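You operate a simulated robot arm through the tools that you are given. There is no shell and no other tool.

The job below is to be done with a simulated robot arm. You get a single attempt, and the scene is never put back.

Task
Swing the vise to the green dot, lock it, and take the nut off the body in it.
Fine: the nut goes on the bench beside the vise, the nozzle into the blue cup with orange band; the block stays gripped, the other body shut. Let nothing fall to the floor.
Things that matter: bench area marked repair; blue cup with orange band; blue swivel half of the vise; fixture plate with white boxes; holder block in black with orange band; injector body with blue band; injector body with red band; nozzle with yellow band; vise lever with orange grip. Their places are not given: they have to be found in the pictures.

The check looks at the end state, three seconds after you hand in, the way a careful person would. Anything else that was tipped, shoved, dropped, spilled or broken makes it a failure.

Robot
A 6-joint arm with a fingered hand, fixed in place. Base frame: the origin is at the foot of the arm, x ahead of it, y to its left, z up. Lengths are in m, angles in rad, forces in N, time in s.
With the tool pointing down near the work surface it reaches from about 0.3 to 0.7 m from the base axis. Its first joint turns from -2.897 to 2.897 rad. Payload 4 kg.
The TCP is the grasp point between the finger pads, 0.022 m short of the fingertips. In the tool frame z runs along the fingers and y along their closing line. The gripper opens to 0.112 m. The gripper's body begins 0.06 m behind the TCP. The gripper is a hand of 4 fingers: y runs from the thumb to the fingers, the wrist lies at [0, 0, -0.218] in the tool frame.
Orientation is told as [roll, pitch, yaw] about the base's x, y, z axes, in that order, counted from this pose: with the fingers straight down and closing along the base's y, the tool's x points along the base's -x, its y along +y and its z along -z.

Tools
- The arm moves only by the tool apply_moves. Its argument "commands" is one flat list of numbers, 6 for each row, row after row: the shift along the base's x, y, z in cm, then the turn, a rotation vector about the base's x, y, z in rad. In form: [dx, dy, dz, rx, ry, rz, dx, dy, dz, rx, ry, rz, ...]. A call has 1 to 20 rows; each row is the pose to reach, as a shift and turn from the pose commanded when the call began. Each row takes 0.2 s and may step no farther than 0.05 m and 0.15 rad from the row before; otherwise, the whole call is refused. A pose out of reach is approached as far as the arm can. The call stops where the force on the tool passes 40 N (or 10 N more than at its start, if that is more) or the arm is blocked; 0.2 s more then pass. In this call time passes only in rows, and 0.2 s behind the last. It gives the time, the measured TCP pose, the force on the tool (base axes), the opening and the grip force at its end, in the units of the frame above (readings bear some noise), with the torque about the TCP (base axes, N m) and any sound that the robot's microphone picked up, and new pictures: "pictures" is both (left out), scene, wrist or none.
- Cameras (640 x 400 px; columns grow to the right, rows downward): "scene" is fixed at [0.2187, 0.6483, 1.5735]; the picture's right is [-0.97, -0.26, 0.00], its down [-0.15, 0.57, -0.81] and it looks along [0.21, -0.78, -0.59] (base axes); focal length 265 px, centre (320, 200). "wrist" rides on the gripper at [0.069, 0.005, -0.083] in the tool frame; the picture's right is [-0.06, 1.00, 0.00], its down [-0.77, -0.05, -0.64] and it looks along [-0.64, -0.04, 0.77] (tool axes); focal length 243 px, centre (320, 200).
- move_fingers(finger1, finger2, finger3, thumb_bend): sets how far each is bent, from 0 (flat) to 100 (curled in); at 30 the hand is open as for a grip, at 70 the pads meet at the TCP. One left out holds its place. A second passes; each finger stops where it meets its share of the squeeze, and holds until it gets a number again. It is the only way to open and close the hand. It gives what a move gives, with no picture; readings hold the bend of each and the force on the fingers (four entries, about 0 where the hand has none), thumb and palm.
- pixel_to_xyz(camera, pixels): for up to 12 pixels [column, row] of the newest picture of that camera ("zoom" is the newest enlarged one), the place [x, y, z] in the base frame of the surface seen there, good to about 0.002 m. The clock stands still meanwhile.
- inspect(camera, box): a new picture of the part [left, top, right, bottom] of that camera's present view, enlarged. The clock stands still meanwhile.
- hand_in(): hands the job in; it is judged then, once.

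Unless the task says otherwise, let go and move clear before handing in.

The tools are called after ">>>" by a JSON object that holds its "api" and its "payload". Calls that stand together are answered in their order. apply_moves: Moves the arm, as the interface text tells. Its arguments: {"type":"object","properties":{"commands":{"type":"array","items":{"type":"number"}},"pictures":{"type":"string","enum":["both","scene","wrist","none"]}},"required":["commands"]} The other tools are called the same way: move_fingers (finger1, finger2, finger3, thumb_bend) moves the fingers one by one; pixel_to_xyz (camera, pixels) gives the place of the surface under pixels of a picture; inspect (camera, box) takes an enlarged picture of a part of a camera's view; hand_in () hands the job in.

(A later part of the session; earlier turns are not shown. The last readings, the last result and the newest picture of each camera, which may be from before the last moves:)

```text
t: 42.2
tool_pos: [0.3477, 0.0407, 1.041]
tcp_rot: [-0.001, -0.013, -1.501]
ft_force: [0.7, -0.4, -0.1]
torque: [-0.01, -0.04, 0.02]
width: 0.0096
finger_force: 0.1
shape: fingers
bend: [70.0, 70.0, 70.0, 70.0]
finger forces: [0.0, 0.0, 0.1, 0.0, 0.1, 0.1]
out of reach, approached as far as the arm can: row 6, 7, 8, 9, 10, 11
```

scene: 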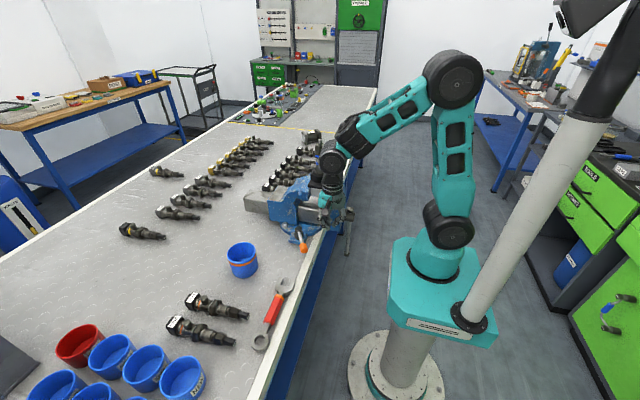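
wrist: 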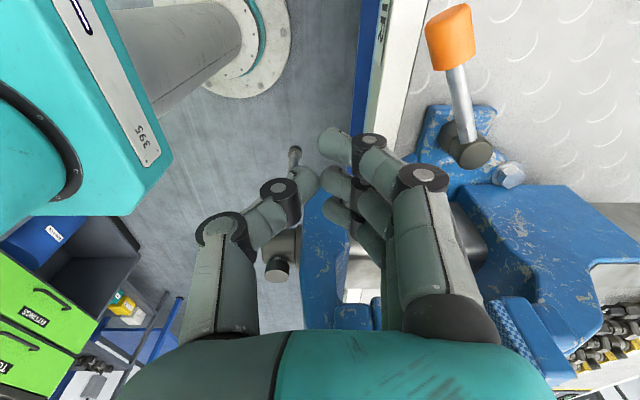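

The hand is beside the jaw again at TCP (0.348,0.041,1.041). I'll creep to contact and push lightly to see if the vise is free now.

>>> {"api": "apply_moves", "payload": {"commands": [0, -2, 0, 0, 0, 0, 0, -3, 0, 0, 0, 0, 0, -3.5, 0, 0, 0, 0, 0, -4, 0, 0, 0, 0, 0, -4.5, 0, 0, 0, 0], "pictures": "wrist"}}

```text
t: 43.5
tool_pos: [0.3486, -0.0043, 1.0423]
tcp_rot: [0.001, -0.015, -1.504]
ft_force: [-1.1, 2.1, -0.5]
torque: [-0.02, -0.06, 0.02]
width: 0.0097
finger_force: 1.5
shape: fingers
bend: [70.0, 70.0, 70.0, 70.0]
finger forces: [0.0, 0.0, 1.9, 0.1, 0.0, 0.0]
```

wrist: 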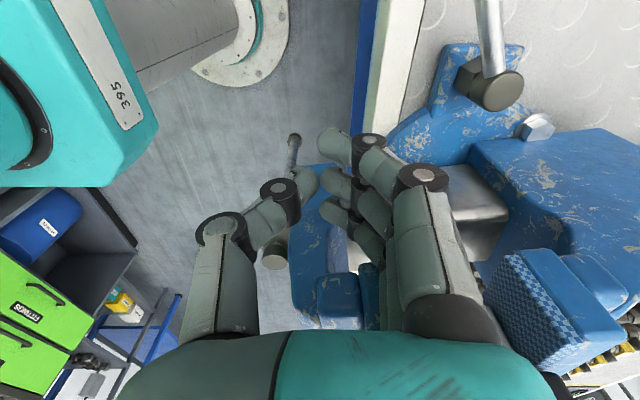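

The vise turned under just 2 N, so it's unlocked. I'll keep pushing along its circle about (0.4885,−0.085), turning the hand with it, for about 0.3 rad more.

>>> {"api": "apply_moves", "payload": {"commands": [-0.37, -0.72, 0, 0, 0, 0.05, -0.73, -1.44, 0, 0, 0, 0.1, -1.03, -2.19, 0, 0, 0, 0.15, -1.32, -2.94, 0, 0, 0, 0.2, -1.54, -3.72, 0, 0, 0, 0.25, -1.76, -4.5, 0, 0, 0, 0.3], "pictures": "both"}}

>>> {"api": "inspect", "payload": {"camera": "scene", "box": [240, 120, 370, 260]}}

```text
t: 44.9
tool_pos: [0.3318, -0.0514, 1.0421]
tcp_rot: [-0.001, -0.014, -1.202]
ft_force: [0.2, 0.4, -0.2]
torque: [-0.03, -0.01, -0.01]
width: 0.0092
finger_force: 0.1
shape: fingers
bend: [70.0, 70.0, 70.0, 70.0]
finger forces: [0.1, 0.0, 0.4, 0.0, 0.0, 0.0]
```

scene: 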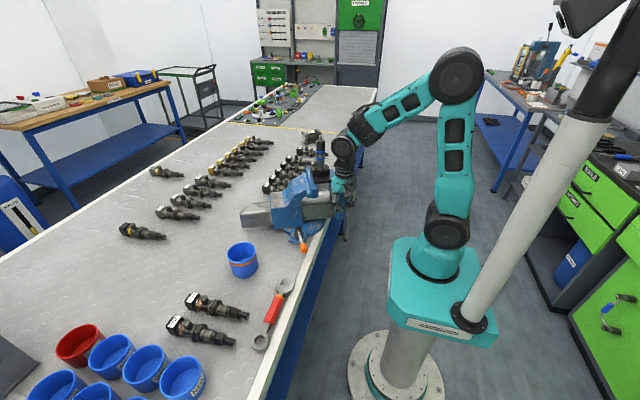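
wrist: 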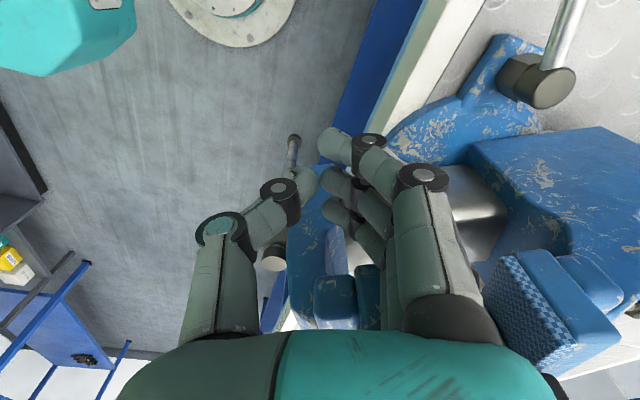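

```text
2.86 times, centred on (305, 190) of scene
```

zoom: 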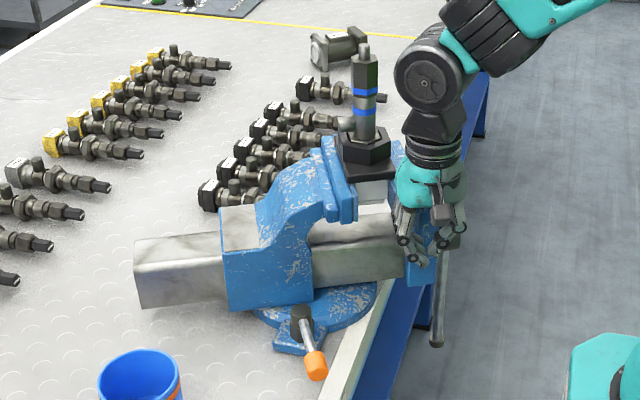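

The vise has swung a good part of the way. I'll measure the nozzle tip at zoom (363,50), along with tail points, to work out the present angle.

>>> {"api": "pixel_to_xyz", "payload": {"camera": "zoom", "pixels": [[363, 55], [364, 95], [365, 110], [138, 245], [140, 300], [210, 240], [150, 270], [200, 265], [320, 270], [390, 255], [235, 215], [225, 280]]}}

```text
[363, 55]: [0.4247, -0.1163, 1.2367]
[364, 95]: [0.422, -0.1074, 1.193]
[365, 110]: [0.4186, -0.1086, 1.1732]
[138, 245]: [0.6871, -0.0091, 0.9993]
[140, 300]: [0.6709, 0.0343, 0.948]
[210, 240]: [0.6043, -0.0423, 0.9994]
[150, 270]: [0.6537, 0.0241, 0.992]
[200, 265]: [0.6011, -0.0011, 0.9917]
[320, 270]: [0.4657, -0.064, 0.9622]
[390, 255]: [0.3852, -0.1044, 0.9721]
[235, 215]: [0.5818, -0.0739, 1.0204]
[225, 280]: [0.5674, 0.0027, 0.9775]
```

The beam side line now lies at about 0.446 rad from its start, and the green dot needs about 0.50. I'll push about 0.045 rad more and measure again.

>>> {"api": "apply_moves", "payload": {"commands": [-0.07, -0.36, 0, 0, 0, 0.022, -0.14, -0.72, 0, 0, 0, 0.045], "pictures": "both"}}

>>> {"api": "inspect", "payload": {"camera": "scene", "box": [240, 120, 370, 260]}}

>>> {"api": "pixel_to_xyz", "payload": {"camera": "zoom", "pixels": [[363, 55], [150, 270], [165, 269], [200, 265], [320, 270], [340, 265], [390, 255], [380, 258], [225, 280], [290, 290]]}}

```text
t: 45.5
tool_pos: [0.3296, -0.0575, 1.0406]
tcp_rot: [-0.001, -0.014, -1.157]
ft_force: [-0.6, -0.2, 0.4]
torque: [-0.04, -0.03, 0.03]
width: 0.0094
finger_force: 0.4
shape: fingers
bend: [70.0, 70.0, 70.0, 70.0]
finger forces: [0.1, 0.1, 0.2, 0.1, 0.1, 0.0]
```

scene: 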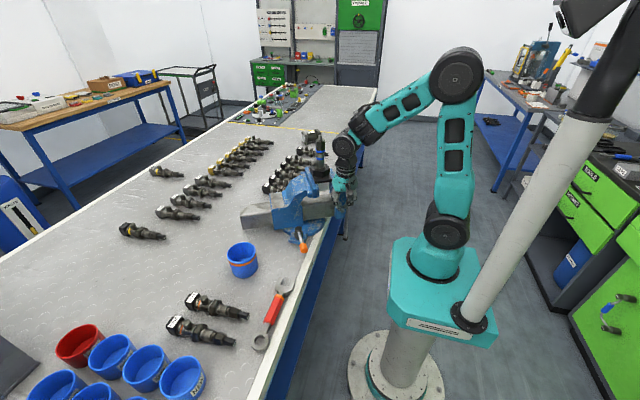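
wrist: 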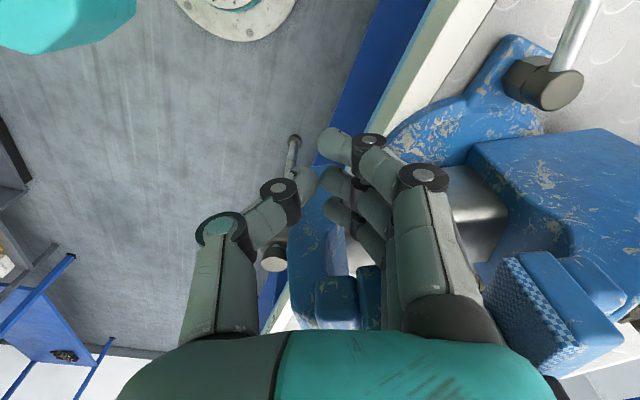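

```text
2.86 times, centred on (305, 190) of scene
```

zoom: 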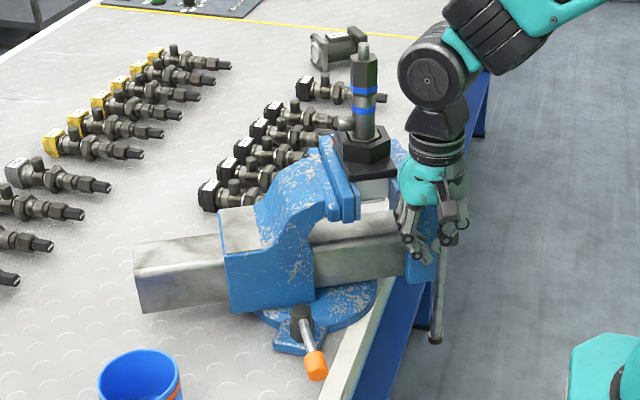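

```text
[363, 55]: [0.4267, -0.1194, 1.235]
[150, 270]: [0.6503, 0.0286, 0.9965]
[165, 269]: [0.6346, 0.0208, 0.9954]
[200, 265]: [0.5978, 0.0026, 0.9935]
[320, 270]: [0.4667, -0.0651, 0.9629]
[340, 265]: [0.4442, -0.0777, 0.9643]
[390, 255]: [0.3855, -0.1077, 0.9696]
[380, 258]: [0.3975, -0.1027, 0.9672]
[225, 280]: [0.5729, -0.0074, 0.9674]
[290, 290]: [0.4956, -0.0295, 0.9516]
```

The beam is at about 0.478 rad now. I'll withdraw the hand and go around high in front to view the pointer and dots directly.

>>> {"api": "apply_moves", "payload": {"commands": [0, 2.5, 0, 0, 0, 0, -0.5, 5.5, 0, 0, 0, 0, -1, 6, 4, 0, 0, 0.14, -1.5, 6, 8, 0, 0, 0.28, -2, 6, 12, 0, 0, 0.42, -2.5, 6, 16, 0, 0, 0.56, -3, 6, 20, 0, 0, 0.7, -3, 6, 24, 0, 0, 0.84, -3, 2, 25, 0, 0, 0.98, -3, -2, 25, 0, 0, 1.12, -3, -6, 25, 0, 0, 1.26, -3, -10, 25, 0, 0, 1.4, -3, -14, 25, 0, 0, 1.54, -3, -18, 24, 0, 0, 1.66, -3, -22, 23, 0, 0, 1.757, -3, -26, 22, 0, 0, 1.757, -3, -30, 21, 0, 0, 1.757], "pictures": "both"}}

```text
t: 49.0
tool_pos: [0.2821, -0.3509, 1.2524]
tcp_rot: [-0.004, -0.009, 0.599]
ft_force: [-0.6, 0.6, -0.4]
torque: [0.0, 0.0, 0.03]
width: 0.0096
finger_force: 0.0
shape: fingers
bend: [70.0, 70.0, 70.0, 70.0]
finger forces: [0.0, 0.0, 0.1, 0.0, 0.1, 0.1]
out of reach, approached as far as the arm can: row 15, 16, 17
```

scene: 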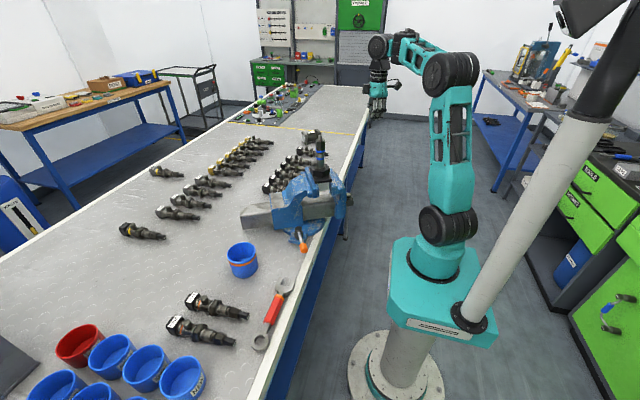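
wrist: 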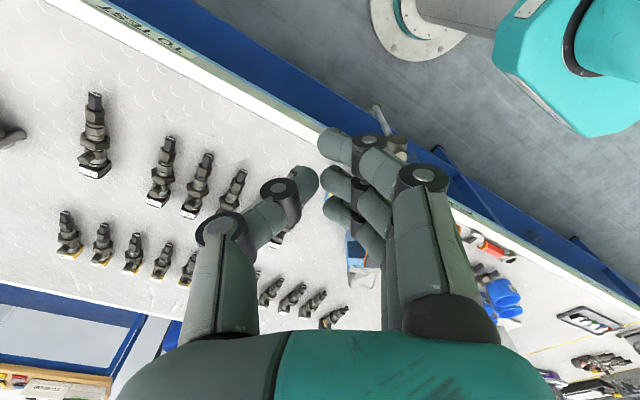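

The fingers hide the vise here. I'll open the hand so the middle of the view is clear.

>>> {"api": "move_fingers", "payload": {"finger1": 30, "finger2": 30, "finger3": 30, "thumb_bend": 30}}

>>> {"api": "inspect", "payload": {"camera": "wrist", "box": [220, 80, 440, 340]}}

```text
t: 50.0
tool_pos: [0.2836, -0.3498, 1.2512]
tcp_rot: [-0.001, -0.007, 0.602]
ft_force: [0.2, -0.7, 0.1]
torque: [0.01, -0.06, 0.01]
width: 0.1124
finger_force: 0.1
shape: fingers
bend: [30.0, 30.0, 30.0, 30.0]
finger forces: [0.0, 0.1, 0.0, 0.0, 0.0, 0.0]
```

```text
1.54 times, centred on (330, 210) of wrist
```

zoom: 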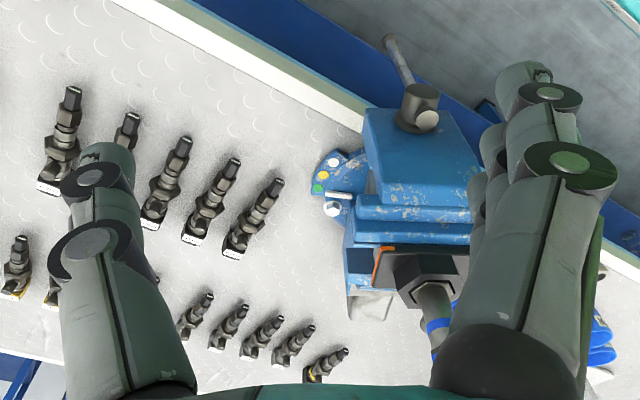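

The dots are visible at zoom (325,175), with the pointer near (340,195). I'll zoom in and measure the pointer against the green dot.

>>> {"api": "inspect", "payload": {"camera": "wrist", "box": [310, 165, 370, 225]}}

```text
6.67 times, centred on (340, 195) of wrist
```

zoom: 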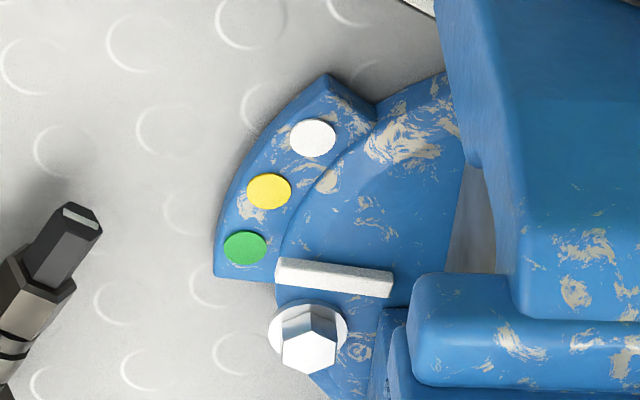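

The pointer bar runs from zoom (280,268) to (390,285) and looks slightly past the green dot (245,248). I'll measure it in 3D to account for perspective.

>>> {"api": "pixel_to_xyz", "payload": {"camera": "zoom", "pixels": [[245, 248], [269, 191], [313, 138], [285, 268], [300, 271], [320, 274], [340, 277], [360, 280], [380, 283], [240, 248], [250, 248], [330, 275]]}}

```text
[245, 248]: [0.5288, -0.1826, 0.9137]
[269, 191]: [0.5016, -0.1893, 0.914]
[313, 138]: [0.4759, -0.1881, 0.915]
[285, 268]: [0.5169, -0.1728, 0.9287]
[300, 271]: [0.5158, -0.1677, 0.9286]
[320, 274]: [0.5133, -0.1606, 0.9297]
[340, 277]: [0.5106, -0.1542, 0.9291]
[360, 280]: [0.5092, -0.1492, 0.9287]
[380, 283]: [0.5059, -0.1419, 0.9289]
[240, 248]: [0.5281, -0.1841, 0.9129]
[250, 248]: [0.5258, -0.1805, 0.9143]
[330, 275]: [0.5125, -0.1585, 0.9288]
```

3D readings put the pointer at about −72° and green at about −67.6°, so a few degrees remain. I'll cross-check with the beam's side face, measured at mid-height over its whole length.

>>> {"api": "inspect", "payload": {"camera": "scene", "box": [235, 160, 355, 255]}}

>>> {"api": "pixel_to_xyz", "payload": {"camera": "scene", "pixels": [[248, 221], [252, 220], [256, 219], [262, 218], [267, 217], [308, 213], [315, 211], [322, 209], [328, 207], [280, 222], [290, 220], [300, 218]]}}

```text
4.21 times, centred on (295, 208) of scene
```

zoom: 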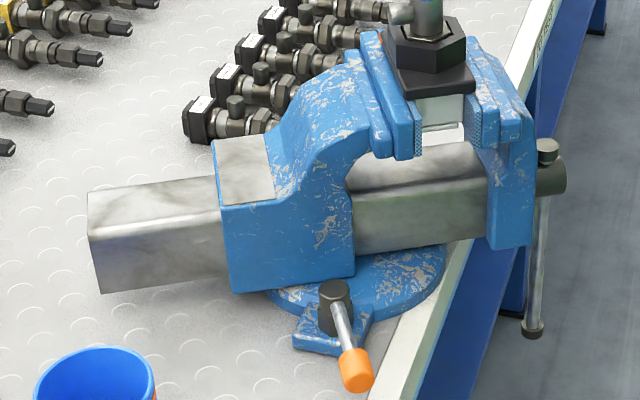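

```text
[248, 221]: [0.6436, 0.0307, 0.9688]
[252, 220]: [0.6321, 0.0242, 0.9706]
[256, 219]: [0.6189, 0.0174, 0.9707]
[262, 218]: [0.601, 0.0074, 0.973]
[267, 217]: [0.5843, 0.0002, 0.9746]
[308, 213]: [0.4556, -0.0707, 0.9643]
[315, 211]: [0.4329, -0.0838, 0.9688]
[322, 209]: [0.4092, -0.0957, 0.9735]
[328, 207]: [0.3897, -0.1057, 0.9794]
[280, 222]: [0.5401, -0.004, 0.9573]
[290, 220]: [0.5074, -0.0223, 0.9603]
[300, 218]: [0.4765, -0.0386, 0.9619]
```

The beam's side face gives about 0.49 rad, and the axis now fits (0.49,−0.090). I'll take a tighter zoom of pointer and dots to reduce the noise before the last nudge.

>>> {"api": "inspect", "payload": {"camera": "wrist", "box": [320, 180, 356, 216]}}

```text
11.11 times, centred on (338, 198) of wrist
```

zoom: 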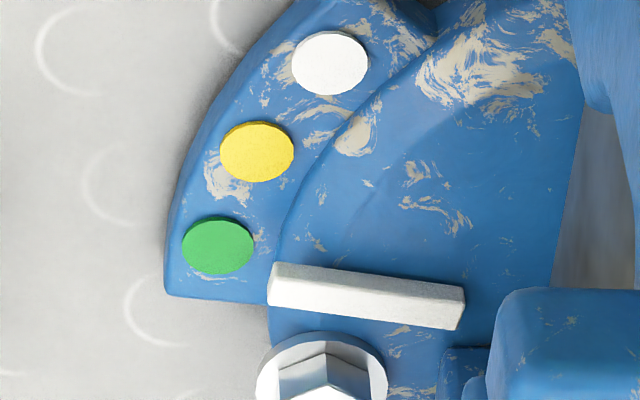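

>>> {"api": "pixel_to_xyz", "payload": {"camera": "zoom", "pixels": [[218, 244], [218, 246], [256, 150], [330, 63], [285, 275], [310, 278], [340, 282], [370, 286], [400, 290], [430, 293], [452, 296], [320, 280]]}}

>>> {"api": "pixel_to_xyz", "payload": {"camera": "zoom", "pixels": [[216, 245], [220, 243], [258, 151], [331, 64], [290, 280], [315, 284], [345, 288], [375, 291], [405, 295], [435, 299], [450, 301], [325, 274]]}}

```text
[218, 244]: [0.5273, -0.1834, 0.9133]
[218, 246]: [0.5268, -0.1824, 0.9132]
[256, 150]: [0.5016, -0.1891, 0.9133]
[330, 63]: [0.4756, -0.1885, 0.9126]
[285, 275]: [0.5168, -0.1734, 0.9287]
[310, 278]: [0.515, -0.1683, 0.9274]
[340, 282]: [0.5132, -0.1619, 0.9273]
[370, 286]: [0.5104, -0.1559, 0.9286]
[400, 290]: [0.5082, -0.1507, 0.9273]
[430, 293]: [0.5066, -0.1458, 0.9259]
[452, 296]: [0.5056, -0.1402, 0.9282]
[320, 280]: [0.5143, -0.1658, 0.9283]
```

```text
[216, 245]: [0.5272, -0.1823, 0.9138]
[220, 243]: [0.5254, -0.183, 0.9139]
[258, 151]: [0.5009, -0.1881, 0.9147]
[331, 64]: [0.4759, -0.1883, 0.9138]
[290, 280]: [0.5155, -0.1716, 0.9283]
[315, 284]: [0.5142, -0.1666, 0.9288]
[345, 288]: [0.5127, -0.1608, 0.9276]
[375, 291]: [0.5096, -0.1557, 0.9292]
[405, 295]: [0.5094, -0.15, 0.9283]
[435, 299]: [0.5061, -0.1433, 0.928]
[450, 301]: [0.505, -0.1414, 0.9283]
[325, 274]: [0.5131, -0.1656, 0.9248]
```

Averaged readings put the dots 15° apart with green at −68°, and the pointer between −71° and −72°, so about 3° are left. I'll close the hand and go back around to the jaw's side for the final nudge.

>>> {"api": "move_fingers", "payload": {"finger1": 70, "finger2": 70, "finger3": 70, "thumb_bend": 70}}

>>> {"api": "apply_moves", "payload": {"commands": [0.8, 4, 1.8, 0, 0, 0, 1.8, 8, 2.8, 0, 0, 0, 1.8, 12, 3.8, 0, 0, -0.1, 1.8, 16, 3.8, 0, 0, -0.24, 1.8, 20, 3.8, 0, 0, -0.38, 1.8, 24, 3.8, 0, 0, -0.52, 1.8, 28, 3.8, 0, 0, -0.66, 1.8, 32, 3.8, 0, 0, -0.8, 1.8, 35.5, 3.8, 0, 0, -0.94, 2.3, 35.7, -0.2, 0, 0, -1.08, 2.8, 35.7, -4.2, 0, 0, -1.22, 2.8, 35.7, -8.2, 0, 0, -1.36, 3.3, 35.7, -12.2, 0, 0, -1.5, 3.8, 35.7, -16.2, 0, 0, -1.64, 4.3, 35.7, -20.2, 0, 0, -1.755, 4.6, 35.7, -21.2, 0, 0, -1.755], "pictures": "both"}}

```text
t: 51.0
tool_pos: [0.2836, -0.3509, 1.2519]
tcp_rot: [-0.002, -0.009, 0.602]
ft_force: [0.0, -0.3, -0.8]
torque: [0.01, -0.03, 0.0]
width: 0.0099
finger_force: 0.1
shape: fingers
bend: [70.0, 70.0, 70.0, 70.0]
finger forces: [0.0, 0.1, 0.1, 0.0, 0.0, 0.0]
```

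```text
t: 54.5
tool_pos: [0.3292, 0.0098, 1.036]
tcp_rot: [-0.001, -0.013, -1.159]
ft_force: [-0.4, -0.3, 0.3]
torque: [0.0, 0.0, 0.02]
width: 0.0097
finger_force: 0.1
shape: fingers
bend: [70.0, 70.0, 70.0, 70.0]
finger forces: [0.0, 0.1, 0.0, 0.1, 0.1, 0.0]
out of reach, approached as far as the arm can: row 1
```

scene: 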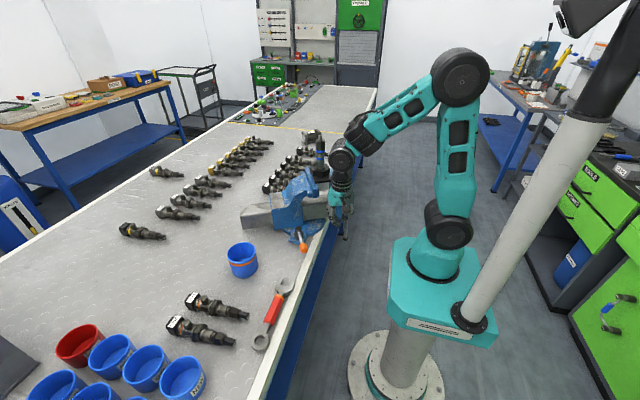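
wrist: 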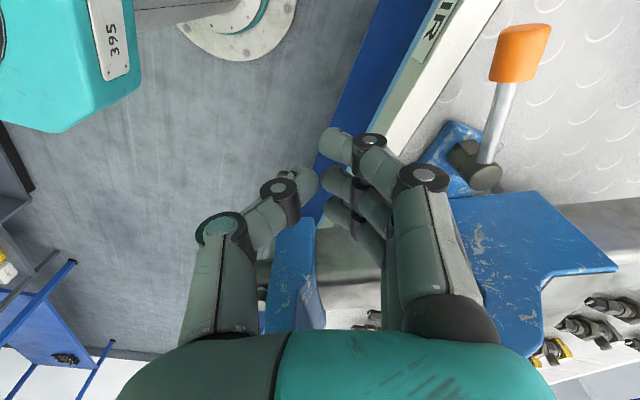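

I'm back beside the jaw at TCP (0.329,0.010,1.036), and the last contact was at y=−0.0575. I'll advance to there and then nudge about 0.9 cm beyond.

>>> {"api": "apply_moves", "payload": {"commands": [0, -3, 0, 0, 0, 0, 0, -5.5, 0, 0, 0, 0, 0, -6.5, 0, 0, 0, 0, 0, -6.9, 0, 0, 0, 0.02, -0.1, -7.2, 0, 0, 0, 0.035, -0.12, -7.55, 0, 0, 0, 0.05], "pictures": "both"}}

>>> {"api": "pixel_to_xyz", "payload": {"camera": "scene", "pixels": [[248, 221], [252, 220], [256, 219], [262, 218], [267, 217], [308, 213], [315, 211], [322, 209], [312, 214], [280, 222], [290, 220], [300, 218]]}}

```text
t: 55.9
tool_pos: [0.3268, -0.0663, 1.0372]
tcp_rot: [0.001, -0.013, -1.104]
ft_force: [-1.3, 4.5, -0.3]
torque: [-0.17, 0.0, 0.2]
width: 0.0095
finger_force: 2.5
shape: fingers
bend: [70.0, 70.0, 70.0, 70.0]
finger forces: [0.0, 0.0, 4.9, 0.0, 0.0, 0.1]
```

scene: 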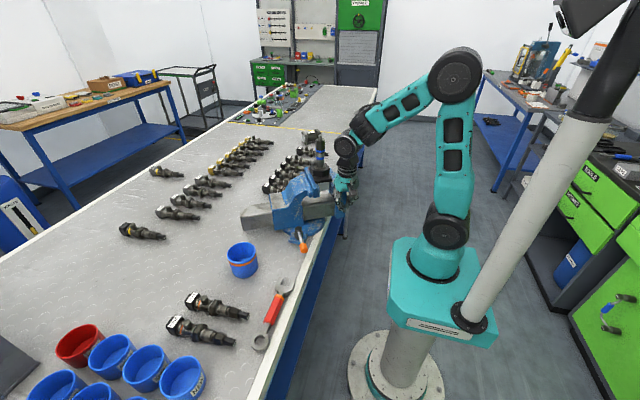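
wrist: 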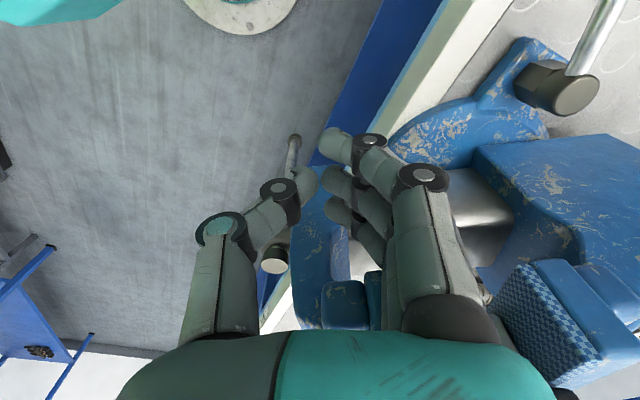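

```text
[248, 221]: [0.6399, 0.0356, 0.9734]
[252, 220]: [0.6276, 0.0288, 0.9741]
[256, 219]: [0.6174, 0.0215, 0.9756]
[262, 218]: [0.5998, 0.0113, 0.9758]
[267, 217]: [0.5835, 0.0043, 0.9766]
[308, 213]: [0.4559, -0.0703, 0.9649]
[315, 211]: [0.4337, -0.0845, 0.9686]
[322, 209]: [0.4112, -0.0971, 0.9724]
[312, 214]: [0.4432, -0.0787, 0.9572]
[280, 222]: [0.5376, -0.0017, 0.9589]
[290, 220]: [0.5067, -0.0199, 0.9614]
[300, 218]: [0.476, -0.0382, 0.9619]
```

The beam side now measures about 0.525 rad (30°). I'll withdraw and check the pointer against the green dot directly.

>>> {"api": "apply_moves", "payload": {"commands": [0, 2.5, 0, 0, 0, 0, -0.5, 6, 0, 0, 0, 0, -1, 7, 4, 0, 0, 0.14, -1.5, 7, 8, 0, 0, 0.28, -2, 7, 12, 0, 0, 0.42, -2.5, 7, 16, 0, 0, 0.56, -3, 7, 20, 0, 0, 0.7, -3, 7, 24, 0, 0, 0.84, -3, 3, 25, 0, 0, 0.98, -3, -1, 25, 0, 0, 1.12, -3, -5, 25, 0, 0, 1.26, -3, -9, 25, 0, 0, 1.4, -3, -13, 25, 0, 0, 1.54, -3, -17, 24, 0, 0, 1.66, -3, -21, 23, 0, 0, 1.71, -3, -25, 22, 0, 0, 1.71, -3, -28, 21, 0, 0, 1.71], "pictures": "none"}}

>>> {"api": "move_fingers", "payload": {"finger1": 30, "finger2": 30, "finger3": 30, "thumb_bend": 30}}

>>> {"api": "inspect", "payload": {"camera": "wrist", "box": [310, 165, 370, 225]}}

```text
t: 59.5
tool_pos: [0.2954, -0.3489, 1.2472]
tcp_rot: [0.0, -0.011, 0.604]
ft_force: [-0.5, 0.7, 1.2]
torque: [-0.01, 0.0, -0.01]
width: 0.0096
finger_force: 0.1
shape: fingers
bend: [70.0, 70.0, 70.0, 70.0]
finger forces: [0.0, 0.0, 0.0, 0.0, 0.1, 0.1]
out of reach, approached as far as the arm can: row 14
```

```text
t: 60.5
tool_pos: [0.2959, -0.3478, 1.2469]
tcp_rot: [0.0, -0.012, 0.603]
ft_force: [0.1, -0.3, 0.0]
torque: [0.02, 0.02, 0.0]
width: 0.1122
finger_force: 0.2
shape: fingers
bend: [30.0, 30.0, 30.0, 30.0]
finger forces: [0.1, 0.0, 0.0, 0.1, 0.0, 0.0]
```

```text
6.67 times, centred on (340, 195) of wrist
```

zoom: 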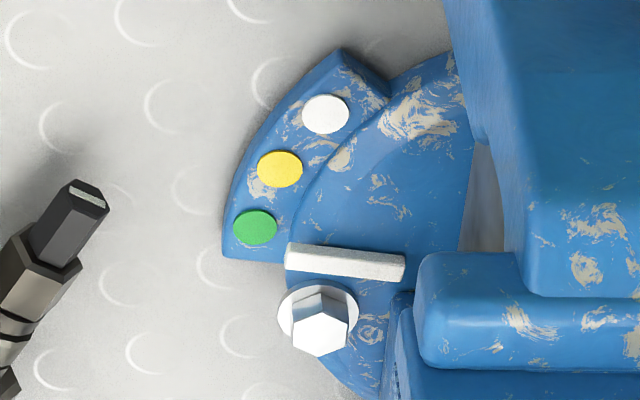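

The bar moved further past toward green in this view. I'll take averaged 3D readings again.

>>> {"api": "inspect", "payload": {"camera": "wrist", "box": [322, 178, 358, 214]}}

```text
11.11 times, centred on (340, 196) of wrist
```

zoom: 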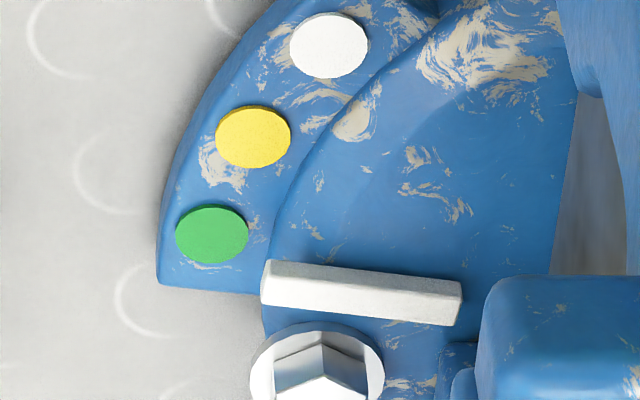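

>>> {"api": "pixel_to_xyz", "payload": {"camera": "zoom", "pixels": [[212, 234], [211, 236], [253, 137], [330, 45], [280, 272], [305, 275], [335, 279], [365, 283], [395, 287], [425, 291], [450, 294], [320, 277]]}}

>>> {"api": "pixel_to_xyz", "payload": {"camera": "zoom", "pixels": [[213, 233], [210, 234], [254, 138], [329, 46], [285, 277], [310, 280], [340, 284], [370, 288], [400, 292], [430, 296], [445, 298], [325, 272]]}}

```text
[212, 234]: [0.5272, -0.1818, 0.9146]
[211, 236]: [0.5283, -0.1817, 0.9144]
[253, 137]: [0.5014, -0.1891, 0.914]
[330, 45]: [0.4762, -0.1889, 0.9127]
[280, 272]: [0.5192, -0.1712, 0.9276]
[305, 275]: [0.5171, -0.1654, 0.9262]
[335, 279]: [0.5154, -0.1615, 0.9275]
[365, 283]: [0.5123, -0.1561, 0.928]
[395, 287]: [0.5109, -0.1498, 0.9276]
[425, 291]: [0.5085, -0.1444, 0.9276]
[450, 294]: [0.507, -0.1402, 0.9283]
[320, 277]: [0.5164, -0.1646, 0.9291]
```

```text
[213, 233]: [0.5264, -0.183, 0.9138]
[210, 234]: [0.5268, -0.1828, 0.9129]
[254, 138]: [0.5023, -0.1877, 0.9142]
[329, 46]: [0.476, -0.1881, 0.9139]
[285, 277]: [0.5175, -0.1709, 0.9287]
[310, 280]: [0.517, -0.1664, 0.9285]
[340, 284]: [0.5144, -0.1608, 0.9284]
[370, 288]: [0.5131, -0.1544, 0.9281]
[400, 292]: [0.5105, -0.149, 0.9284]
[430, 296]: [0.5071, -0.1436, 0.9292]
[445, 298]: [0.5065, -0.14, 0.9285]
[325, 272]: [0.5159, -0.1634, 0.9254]
```

Averaged: pointer at about −70°, green at −67.7°, so roughly 2° remain. I'll close the hand and go back for a small last nudge.

>>> {"api": "move_fingers", "payload": {"finger1": 70, "finger2": 70, "finger3": 70, "thumb_bend": 70}}

>>> {"api": "apply_moves", "payload": {"commands": [0.5, 4, 2.3, 0, 0, 0, 0.5, 8, 3.3, 0, 0, 0, 0.5, 12, 4.3, 0, 0, -0.1, 0.5, 16, 4.3, 0, 0, -0.24, 0.5, 20, 4.3, 0, 0, -0.38, 0.5, 24, 4.3, 0, 0, -0.52, 0.5, 28, 4.3, 0, 0, -0.66, 0.5, 32, 4.3, 0, 0, -0.8, 0.5, 35.3, 4.3, 0, 0, -0.94, 1, 35.5, 0.3, 0, 0, -1.08, 1.5, 35.5, -3.7, 0, 0, -1.22, 1.5, 35.5, -7.7, 0, 0, -1.36, 2, 35.5, -11.7, 0, 0, -1.5, 2.5, 35.5, -15.7, 0, 0, -1.62, 3, 35.5, -19.7, 0, 0, -1.7, 3.2, 35.5, -20.9, 0, 0, -1.7], "pictures": "none"}}

```text
t: 61.5
tool_pos: [0.2951, -0.3484, 1.247]
tcp_rot: [0.0, -0.012, 0.604]
ft_force: [0.7, 0.7, 0.9]
torque: [-0.04, 0.03, -0.02]
width: 0.01
finger_force: 0.0
shape: fingers
bend: [70.0, 70.0, 70.0, 70.0]
finger forces: [0.0, 0.0, 0.0, 0.1, 0.0, 0.0]
```

```text
t: 64.8
tool_pos: [0.3263, 0.0069, 1.0391]
tcp_rot: [0.0, -0.012, -1.097]
ft_force: [0.8, -1.1, -0.8]
torque: [-0.02, 0.0, -0.02]
width: 0.0098
finger_force: 0.1
shape: fingers
bend: [70.0, 70.0, 70.0, 70.0]
finger forces: [0.0, 0.0, 0.0, 0.1, 0.0, 0.1]
out of reach, approached as far as the arm can: row 1
```

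I'm at TCP (0.326,0.007,1.039). The last push ended at y=−0.066, so I'll go to −0.072 gently.

>>> {"api": "apply_moves", "payload": {"commands": [0, -3, 0, 0, 0, 0, 0, -5.5, 0, 0, 0, 0, 0, -6.9, 0, 0, 0, 0, 0, -7.3, 0, 0, 0, 0.01, 0, -7.6, 0, 0, 0, 0.02, 0, -7.95, 0, 0, 0, 0.035], "pictures": "scene"}}

>>> {"api": "pixel_to_xyz", "payload": {"camera": "scene", "pixels": [[248, 221], [252, 220], [256, 219], [262, 218], [267, 217], [308, 213], [315, 211], [322, 209], [312, 214], [280, 222], [290, 220], [300, 218]]}}

```text
t: 66.2
tool_pos: [0.3284, -0.0687, 1.0388]
tcp_rot: [0.0, -0.009, -1.053]
ft_force: [-9.7, 32.5, 3.5]
torque: [-1.29, -0.48, 1.18]
width: 0.0095
finger_force: 16.8
shape: fingers
bend: [70.0, 70.0, 69.0, 70.0]
finger forces: [0.0, 0.1, 33.5, 0.0, 0.0, 0.0]
```

scene: 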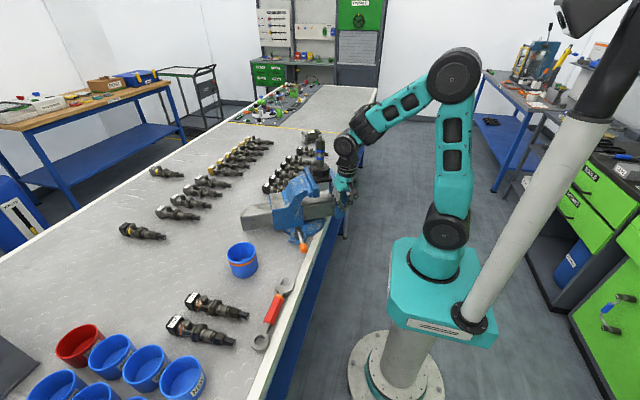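

```text
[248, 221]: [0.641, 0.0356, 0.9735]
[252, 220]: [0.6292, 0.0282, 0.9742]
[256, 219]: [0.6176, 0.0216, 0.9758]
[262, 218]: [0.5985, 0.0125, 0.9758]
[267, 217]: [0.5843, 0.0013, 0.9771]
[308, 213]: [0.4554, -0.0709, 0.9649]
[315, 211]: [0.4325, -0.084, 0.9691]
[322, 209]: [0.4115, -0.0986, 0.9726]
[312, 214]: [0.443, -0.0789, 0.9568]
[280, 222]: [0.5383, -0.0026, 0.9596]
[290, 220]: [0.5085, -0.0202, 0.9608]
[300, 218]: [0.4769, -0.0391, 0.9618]
```

The jaw now resists with 33 N and hasn't moved further, so the vise is at its end stop at the green dot. I'll back off and go lock the lever, returning first to the clean posture.

>>> {"api": "apply_moves", "payload": {"commands": [0, 2, 0, 0, 0, 0, 0, 5, 0, 0, 0, -0.1, 0.5, 8, 2, 0, 0, -0.2, 1, 11, 5, 0, 0, -0.3, 1.5, 14, 8, 0, 0, -0.4, 2, 17, 11, 0, 0, -0.45], "pictures": "both"}}

>>> {"api": "inspect", "payload": {"camera": "scene", "box": [235, 160, 355, 255]}}

>>> {"api": "pixel_to_xyz", "payload": {"camera": "scene", "pixels": [[303, 247], [302, 243], [298, 232], [300, 237], [321, 143], [321, 160], [321, 170], [320, 150]]}}

```text
t: 67.7
tool_pos: [0.3514, 0.0976, 1.1499]
tcp_rot: [0.001, -0.012, -1.51]
ft_force: [0.1, -0.3, 0.5]
torque: [0.0, 0.02, -0.01]
width: 0.0099
finger_force: 0.1
shape: fingers
bend: [70.0, 70.0, 70.0, 70.0]
finger forces: [0.0, 0.1, 0.0, 0.1, 0.1, 0.0]
```

scene: 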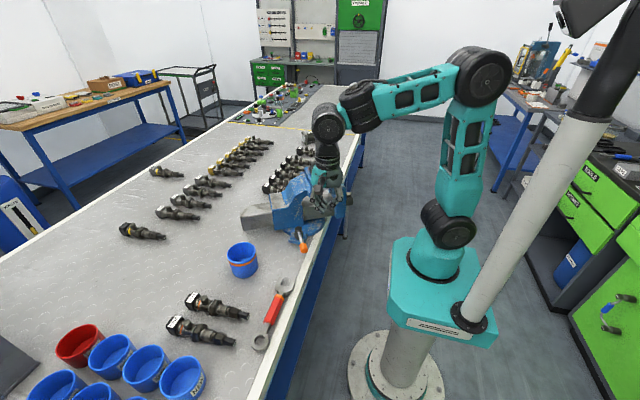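
wrist: 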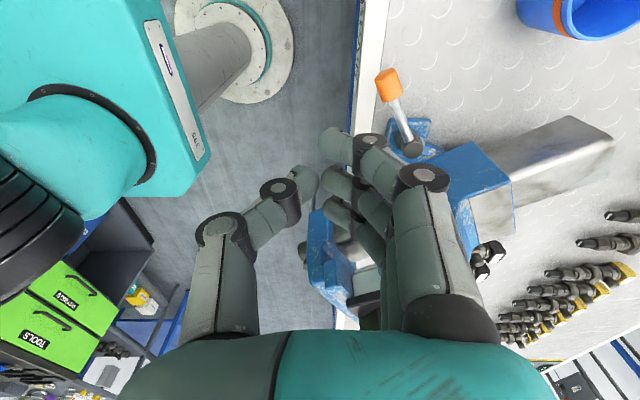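

```text
4.21 times, centred on (295, 208) of scene
```

zoom: 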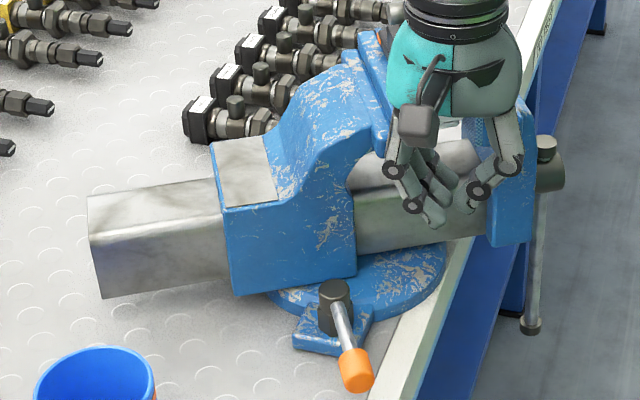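

```text
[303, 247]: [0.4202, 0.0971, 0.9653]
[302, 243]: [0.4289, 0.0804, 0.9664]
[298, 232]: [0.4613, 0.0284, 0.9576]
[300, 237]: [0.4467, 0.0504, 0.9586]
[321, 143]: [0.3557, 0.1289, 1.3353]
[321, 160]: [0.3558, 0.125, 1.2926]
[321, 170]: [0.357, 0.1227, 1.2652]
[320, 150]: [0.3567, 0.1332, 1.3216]
```

The knob sits near (0.4245,0.0885), about 60° from its locked direction. I'll pass over it and come down behind it, on the +x side, with the closed hand.

>>> {"api": "apply_moves", "payload": {"commands": [2, 0.5, -2, 0, 0, 0, 6, 1.5, -5, 0, 0, 0, 10, 2.5, -7, 0, 0, 0, 12.3, 2.7, -10, 0, 0, 0, 12.3, 2.7, -14, 0, 0, 0, 12.3, 2.7, -18.3, 0, 0, 0], "pictures": "both"}}

>>> {"api": "inspect", "payload": {"camera": "scene", "box": [255, 170, 355, 270]}}

```text
refused: row 2 steps farther than a row can; nothing moved
```

```text
4.00 times, centred on (305, 220) of scene
```

zoom: 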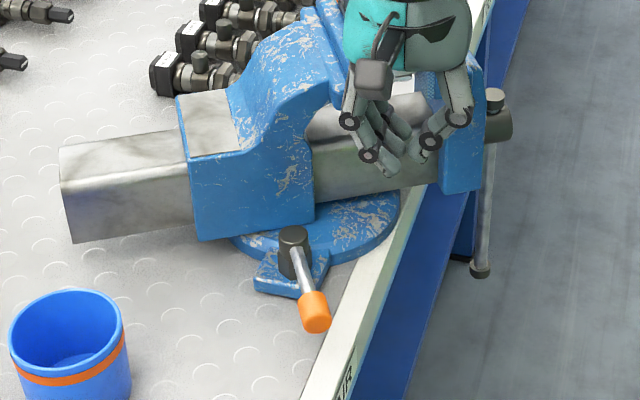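

One step was too long. I'll use the same path with shorter rows.

>>> {"api": "apply_moves", "payload": {"commands": [3, 0.7, -2, 0, 0, 0, 6.5, 1.5, -4, 0, 0, 0, 10, 2.3, -6, 0, 0, 0, 12.3, 2.7, -9, 0, 0, 0, 12.3, 2.7, -13, 0, 0, 0, 12.3, 2.7, -16, 0, 0, 0, 12.3, 2.7, -18.3, 0, 0, 0], "pictures": "both"}}

>>> {"api": "inspect", "payload": {"camera": "scene", "box": [255, 170, 355, 270]}}

```text
t: 69.2
tool_pos: [0.473, 0.1221, 0.9629]
tcp_rot: [-0.002, -0.013, -1.51]
ft_force: [0.0, -0.7, -0.1]
torque: [0.0, 0.0, 0.01]
width: 0.0095
finger_force: 0.1
shape: fingers
bend: [70.0, 70.0, 70.0, 70.0]
finger forces: [0.0, 0.1, 0.0, 0.1, 0.1, 0.0]
```

scene: 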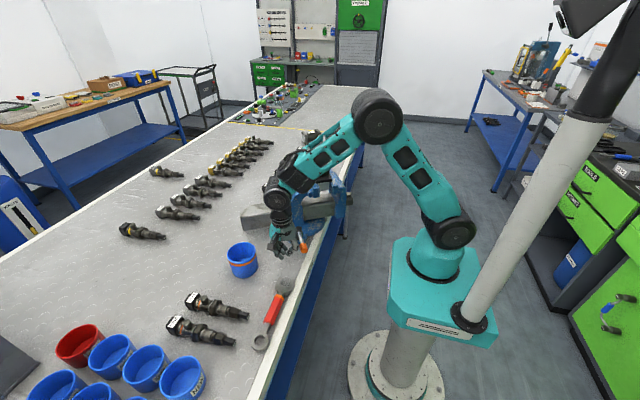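
wrist: 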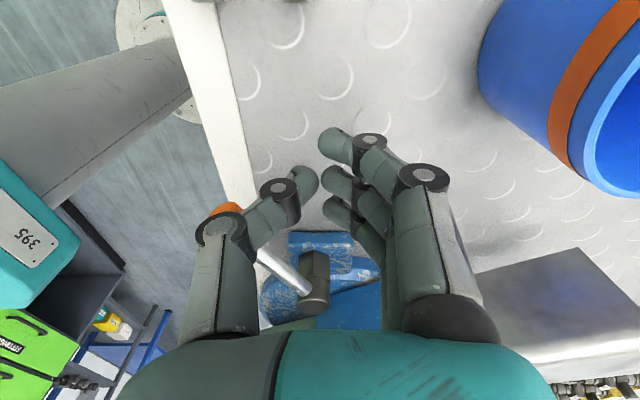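

```text
4.00 times, centred on (305, 220) of scene
```

zoom: 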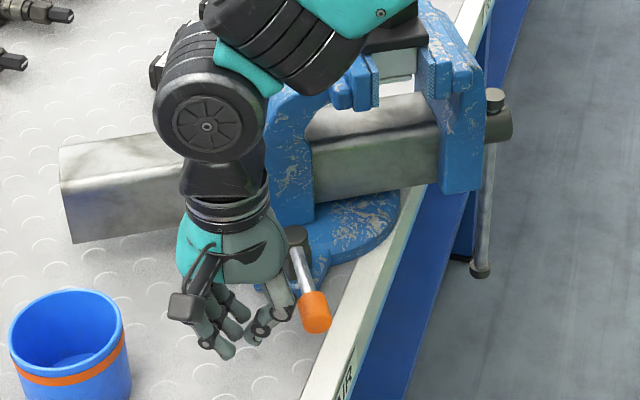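

The knob is just ahead of the thumb on the −x side. I'll sweep along its arc back toward the locked direction, first part.

>>> {"api": "apply_moves", "payload": {"commands": [-1.2, -0.9, 0, 0, 0, 0, -2.25, -1.86, 0, 0, 0, 0, -3.35, -2.1, 0, 0, 0, 0, -4.45, -2.37, 0, 0, 0, 0, -5.4, -2.9, 0, 0, 0, 0, -6.39, -3.61, 0, 0, 0, 0], "pictures": "both"}}

>>> {"api": "inspect", "payload": {"camera": "wrist", "box": [180, 100, 460, 340]}}

```text
t: 70.7
tool_pos: [0.4066, 0.0893, 0.9646]
tcp_rot: [-0.002, -0.012, -1.51]
ft_force: [1.0, -0.8, -0.3]
torque: [-0.04, -0.01, 0.01]
width: 0.0091
finger_force: 0.0
shape: fingers
bend: [70.0, 70.0, 69.0, 70.0]
finger forces: [0.2, 0.0, 0.3, 0.0, 0.0, 0.0]
```

scene: 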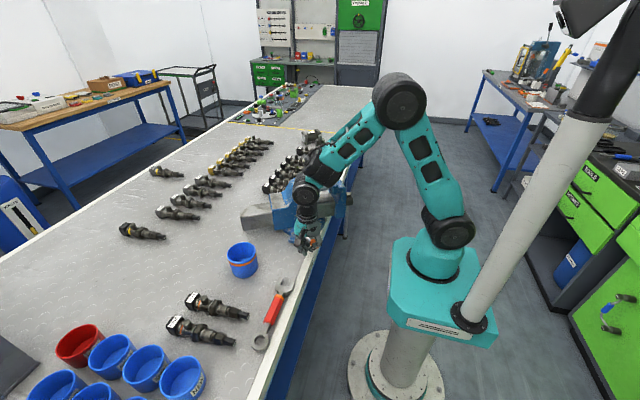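
wrist: 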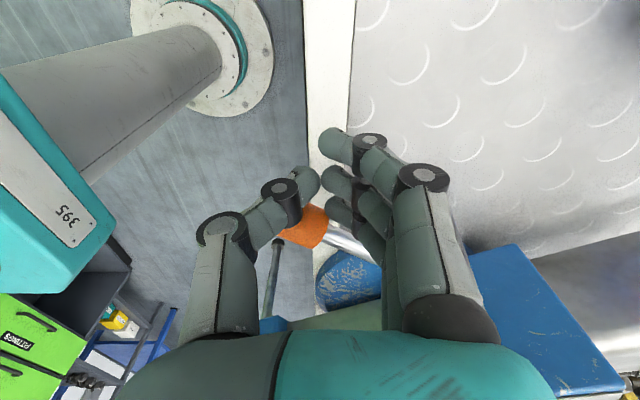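

```text
1.67 times, centred on (320, 220) of wrist
```

zoom: 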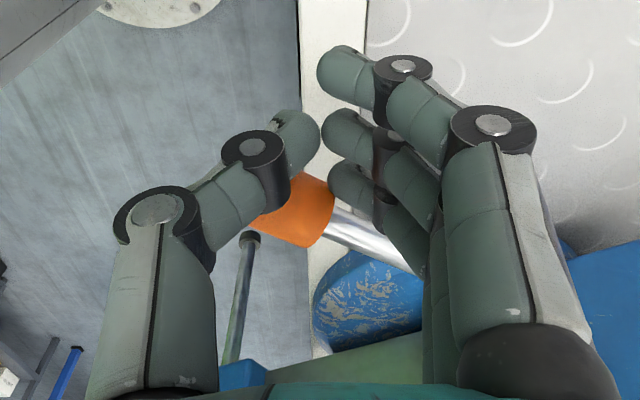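

The knob follows at wrist (310,228). I'll finish the sweep to the locked position.

>>> {"api": "apply_moves", "payload": {"commands": [-0.65, -0.9, 0, 0, 0, 0, -1.3, -1.9, 0, 0, 0, 0, -1.8, -2.7, 0, 0, 0, 0, -2.1, -3.3, 0, 0, 0, 0, -2.2, -3.8, 0, 0, 0, 0], "pictures": "both"}}

>>> {"api": "inspect", "payload": {"camera": "wrist", "box": [180, 100, 460, 340]}}

```text
t: 71.8
tool_pos: [0.385, 0.0504, 0.9647]
tcp_rot: [-0.001, -0.012, -1.51]
ft_force: [0.1, 3.5, -1.1]
torque: [0.06, 0.02, 0.03]
width: 0.0092
finger_force: 1.7
shape: fingers
bend: [70.0, 70.0, 69.0, 70.0]
finger forces: [0.0, 0.0, 3.7, 0.1, 0.0, 0.0]
```

scene: 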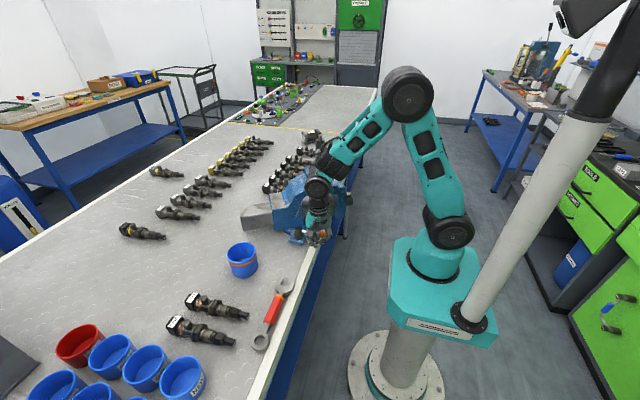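
wrist: 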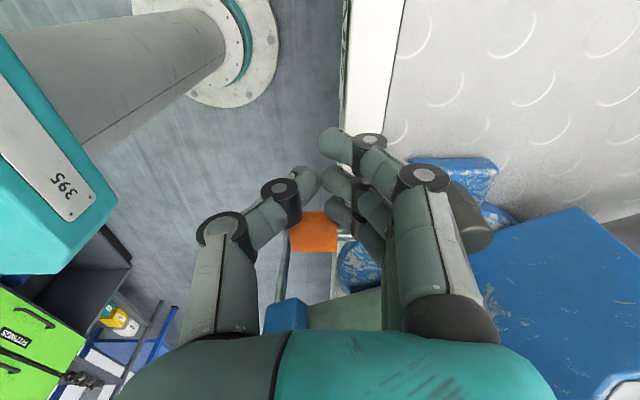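

```text
1.67 times, centred on (320, 220) of wrist
```

zoom: 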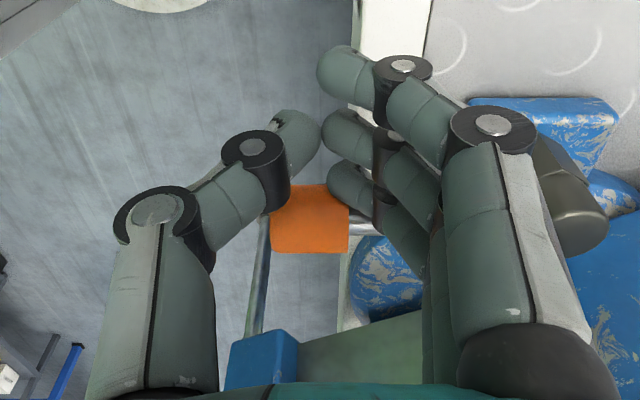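

The knob is back at its original spot with 3.5 N on it. I'll press firmly against the stop to make sure it's locked.

>>> {"api": "apply_moves", "payload": {"commands": [0, -0.15, 0, 0, 0, 0, 0, -0.3, 0, 0, 0, 0, 0, -0.4, 0, 0, 0, 0], "pictures": "wrist"}}

>>> {"api": "pixel_to_xyz", "payload": {"camera": "wrist", "pixels": [[310, 228], [300, 228], [325, 232], [310, 245], [470, 240], [480, 215]]}}

```text
t: 72.7
tool_pos: [0.3859, 0.0498, 0.9649]
tcp_rot: [0.0, -0.009, -1.506]
ft_force: [-1.7, 26.8, -3.9]
torque: [0.46, 0.06, 0.13]
width: 0.0093
finger_force: 13.2
shape: fingers
bend: [70.0, 70.0, 70.0, 70.0]
finger forces: [0.0, 0.0, 26.5, 0.1, 0.0, 0.0]
```

wrist: 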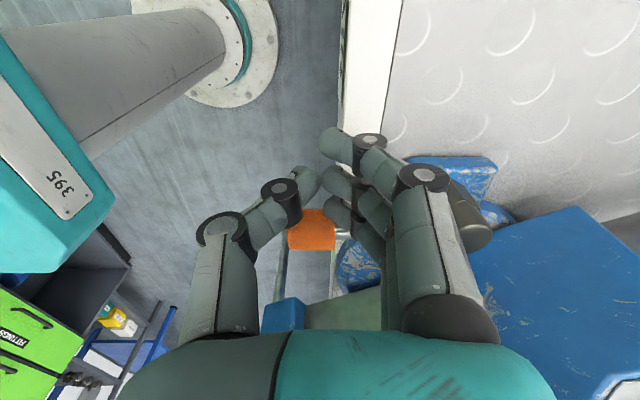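

```text
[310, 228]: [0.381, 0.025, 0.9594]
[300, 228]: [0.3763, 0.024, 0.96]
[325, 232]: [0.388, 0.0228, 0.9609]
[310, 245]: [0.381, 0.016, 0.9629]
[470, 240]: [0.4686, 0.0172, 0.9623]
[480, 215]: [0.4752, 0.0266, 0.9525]
```

The lever is at its original locked place and held 27 N. Now I'll back away, rise to a clean posture with the hand open, and examine the nut and body.

>>> {"api": "apply_moves", "payload": {"commands": [0, 2.5, 0, 0, 0, 0, 0, 5, 3, 0, 0, 0, -1, 6, 7, 0, 0, 0.1, -2, 6, 11, 0, 0, 0.24, -3, 6, 15, 0, 0, 0.38, -4, 6, 19, 0, 0, 0.52, -5, 6, 23, 0, 0, 0.66, -6, 6, 27, 0, 0, 0.8, -7, 6, 31, 0, 0, 0.94, -7.5, 6, 34, 0, 0, 1.08, -8, 6, 36, 0, 0, 1.22, -8, 6, 38, 0, 0, 1.36, -8, 6, 39, 0, 0, 1.5], "pictures": "none"}}

>>> {"api": "move_fingers", "payload": {"finger1": 30, "finger2": 30, "finger3": 30, "thumb_bend": 30}}

>>> {"api": "inspect", "payload": {"camera": "scene", "box": [290, 125, 350, 190]}}

>>> {"api": "inspect", "payload": {"camera": "wrist", "box": [0, 0, 640, 400]}}

```text
t: 75.5
tool_pos: [0.3065, 0.1067, 1.3567]
tcp_rot: [-0.001, -0.012, -0.009]
ft_force: [0.0, 0.2, 0.4]
torque: [-0.05, 0.03, 0.02]
width: 0.0094
finger_force: 0.0
shape: fingers
bend: [70.0, 70.0, 70.0, 70.0]
finger forces: [0.0, 0.0, 0.0, 0.0, 0.2, 0.1]
```

```text
t: 76.5
tool_pos: [0.3061, 0.1079, 1.3567]
tcp_rot: [0.0, -0.012, -0.011]
ft_force: [0.8, -1.2, -0.2]
torque: [0.0, 0.03, 0.01]
width: 0.1125
finger_force: 0.1
shape: fingers
bend: [30.0, 30.0, 30.0, 30.0]
finger forces: [0.0, 0.1, 0.1, 0.1, 0.0, 0.0]
```

```text
6.15 times, centred on (320, 158) of scene
```

zoom: 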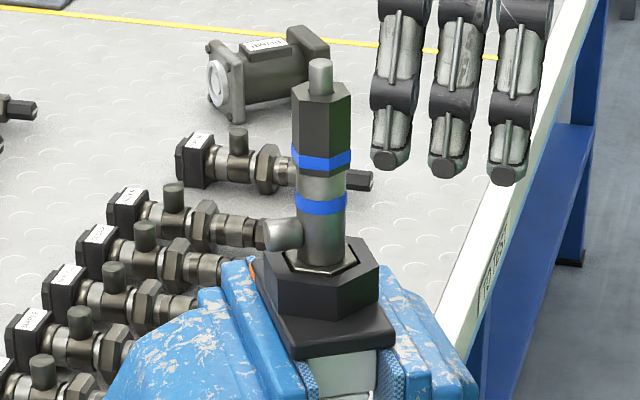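

```text
1.00 times, centred on (320, 200) of wrist (not enlarged: the box is as wide or as high as the picture)
```

zoom: 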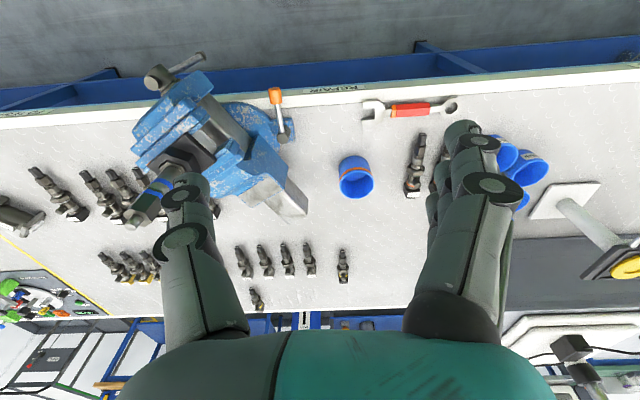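

Now I'll measure the body, nut and tip from a fresh scene zoom.

>>> {"api": "inspect", "payload": {"camera": "scene", "box": [300, 130, 345, 180]}}

```text
8.00 times, centred on (322, 155) of scene
```

zoom: 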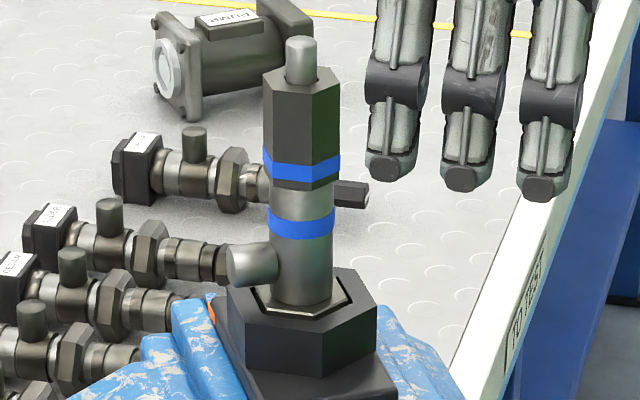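

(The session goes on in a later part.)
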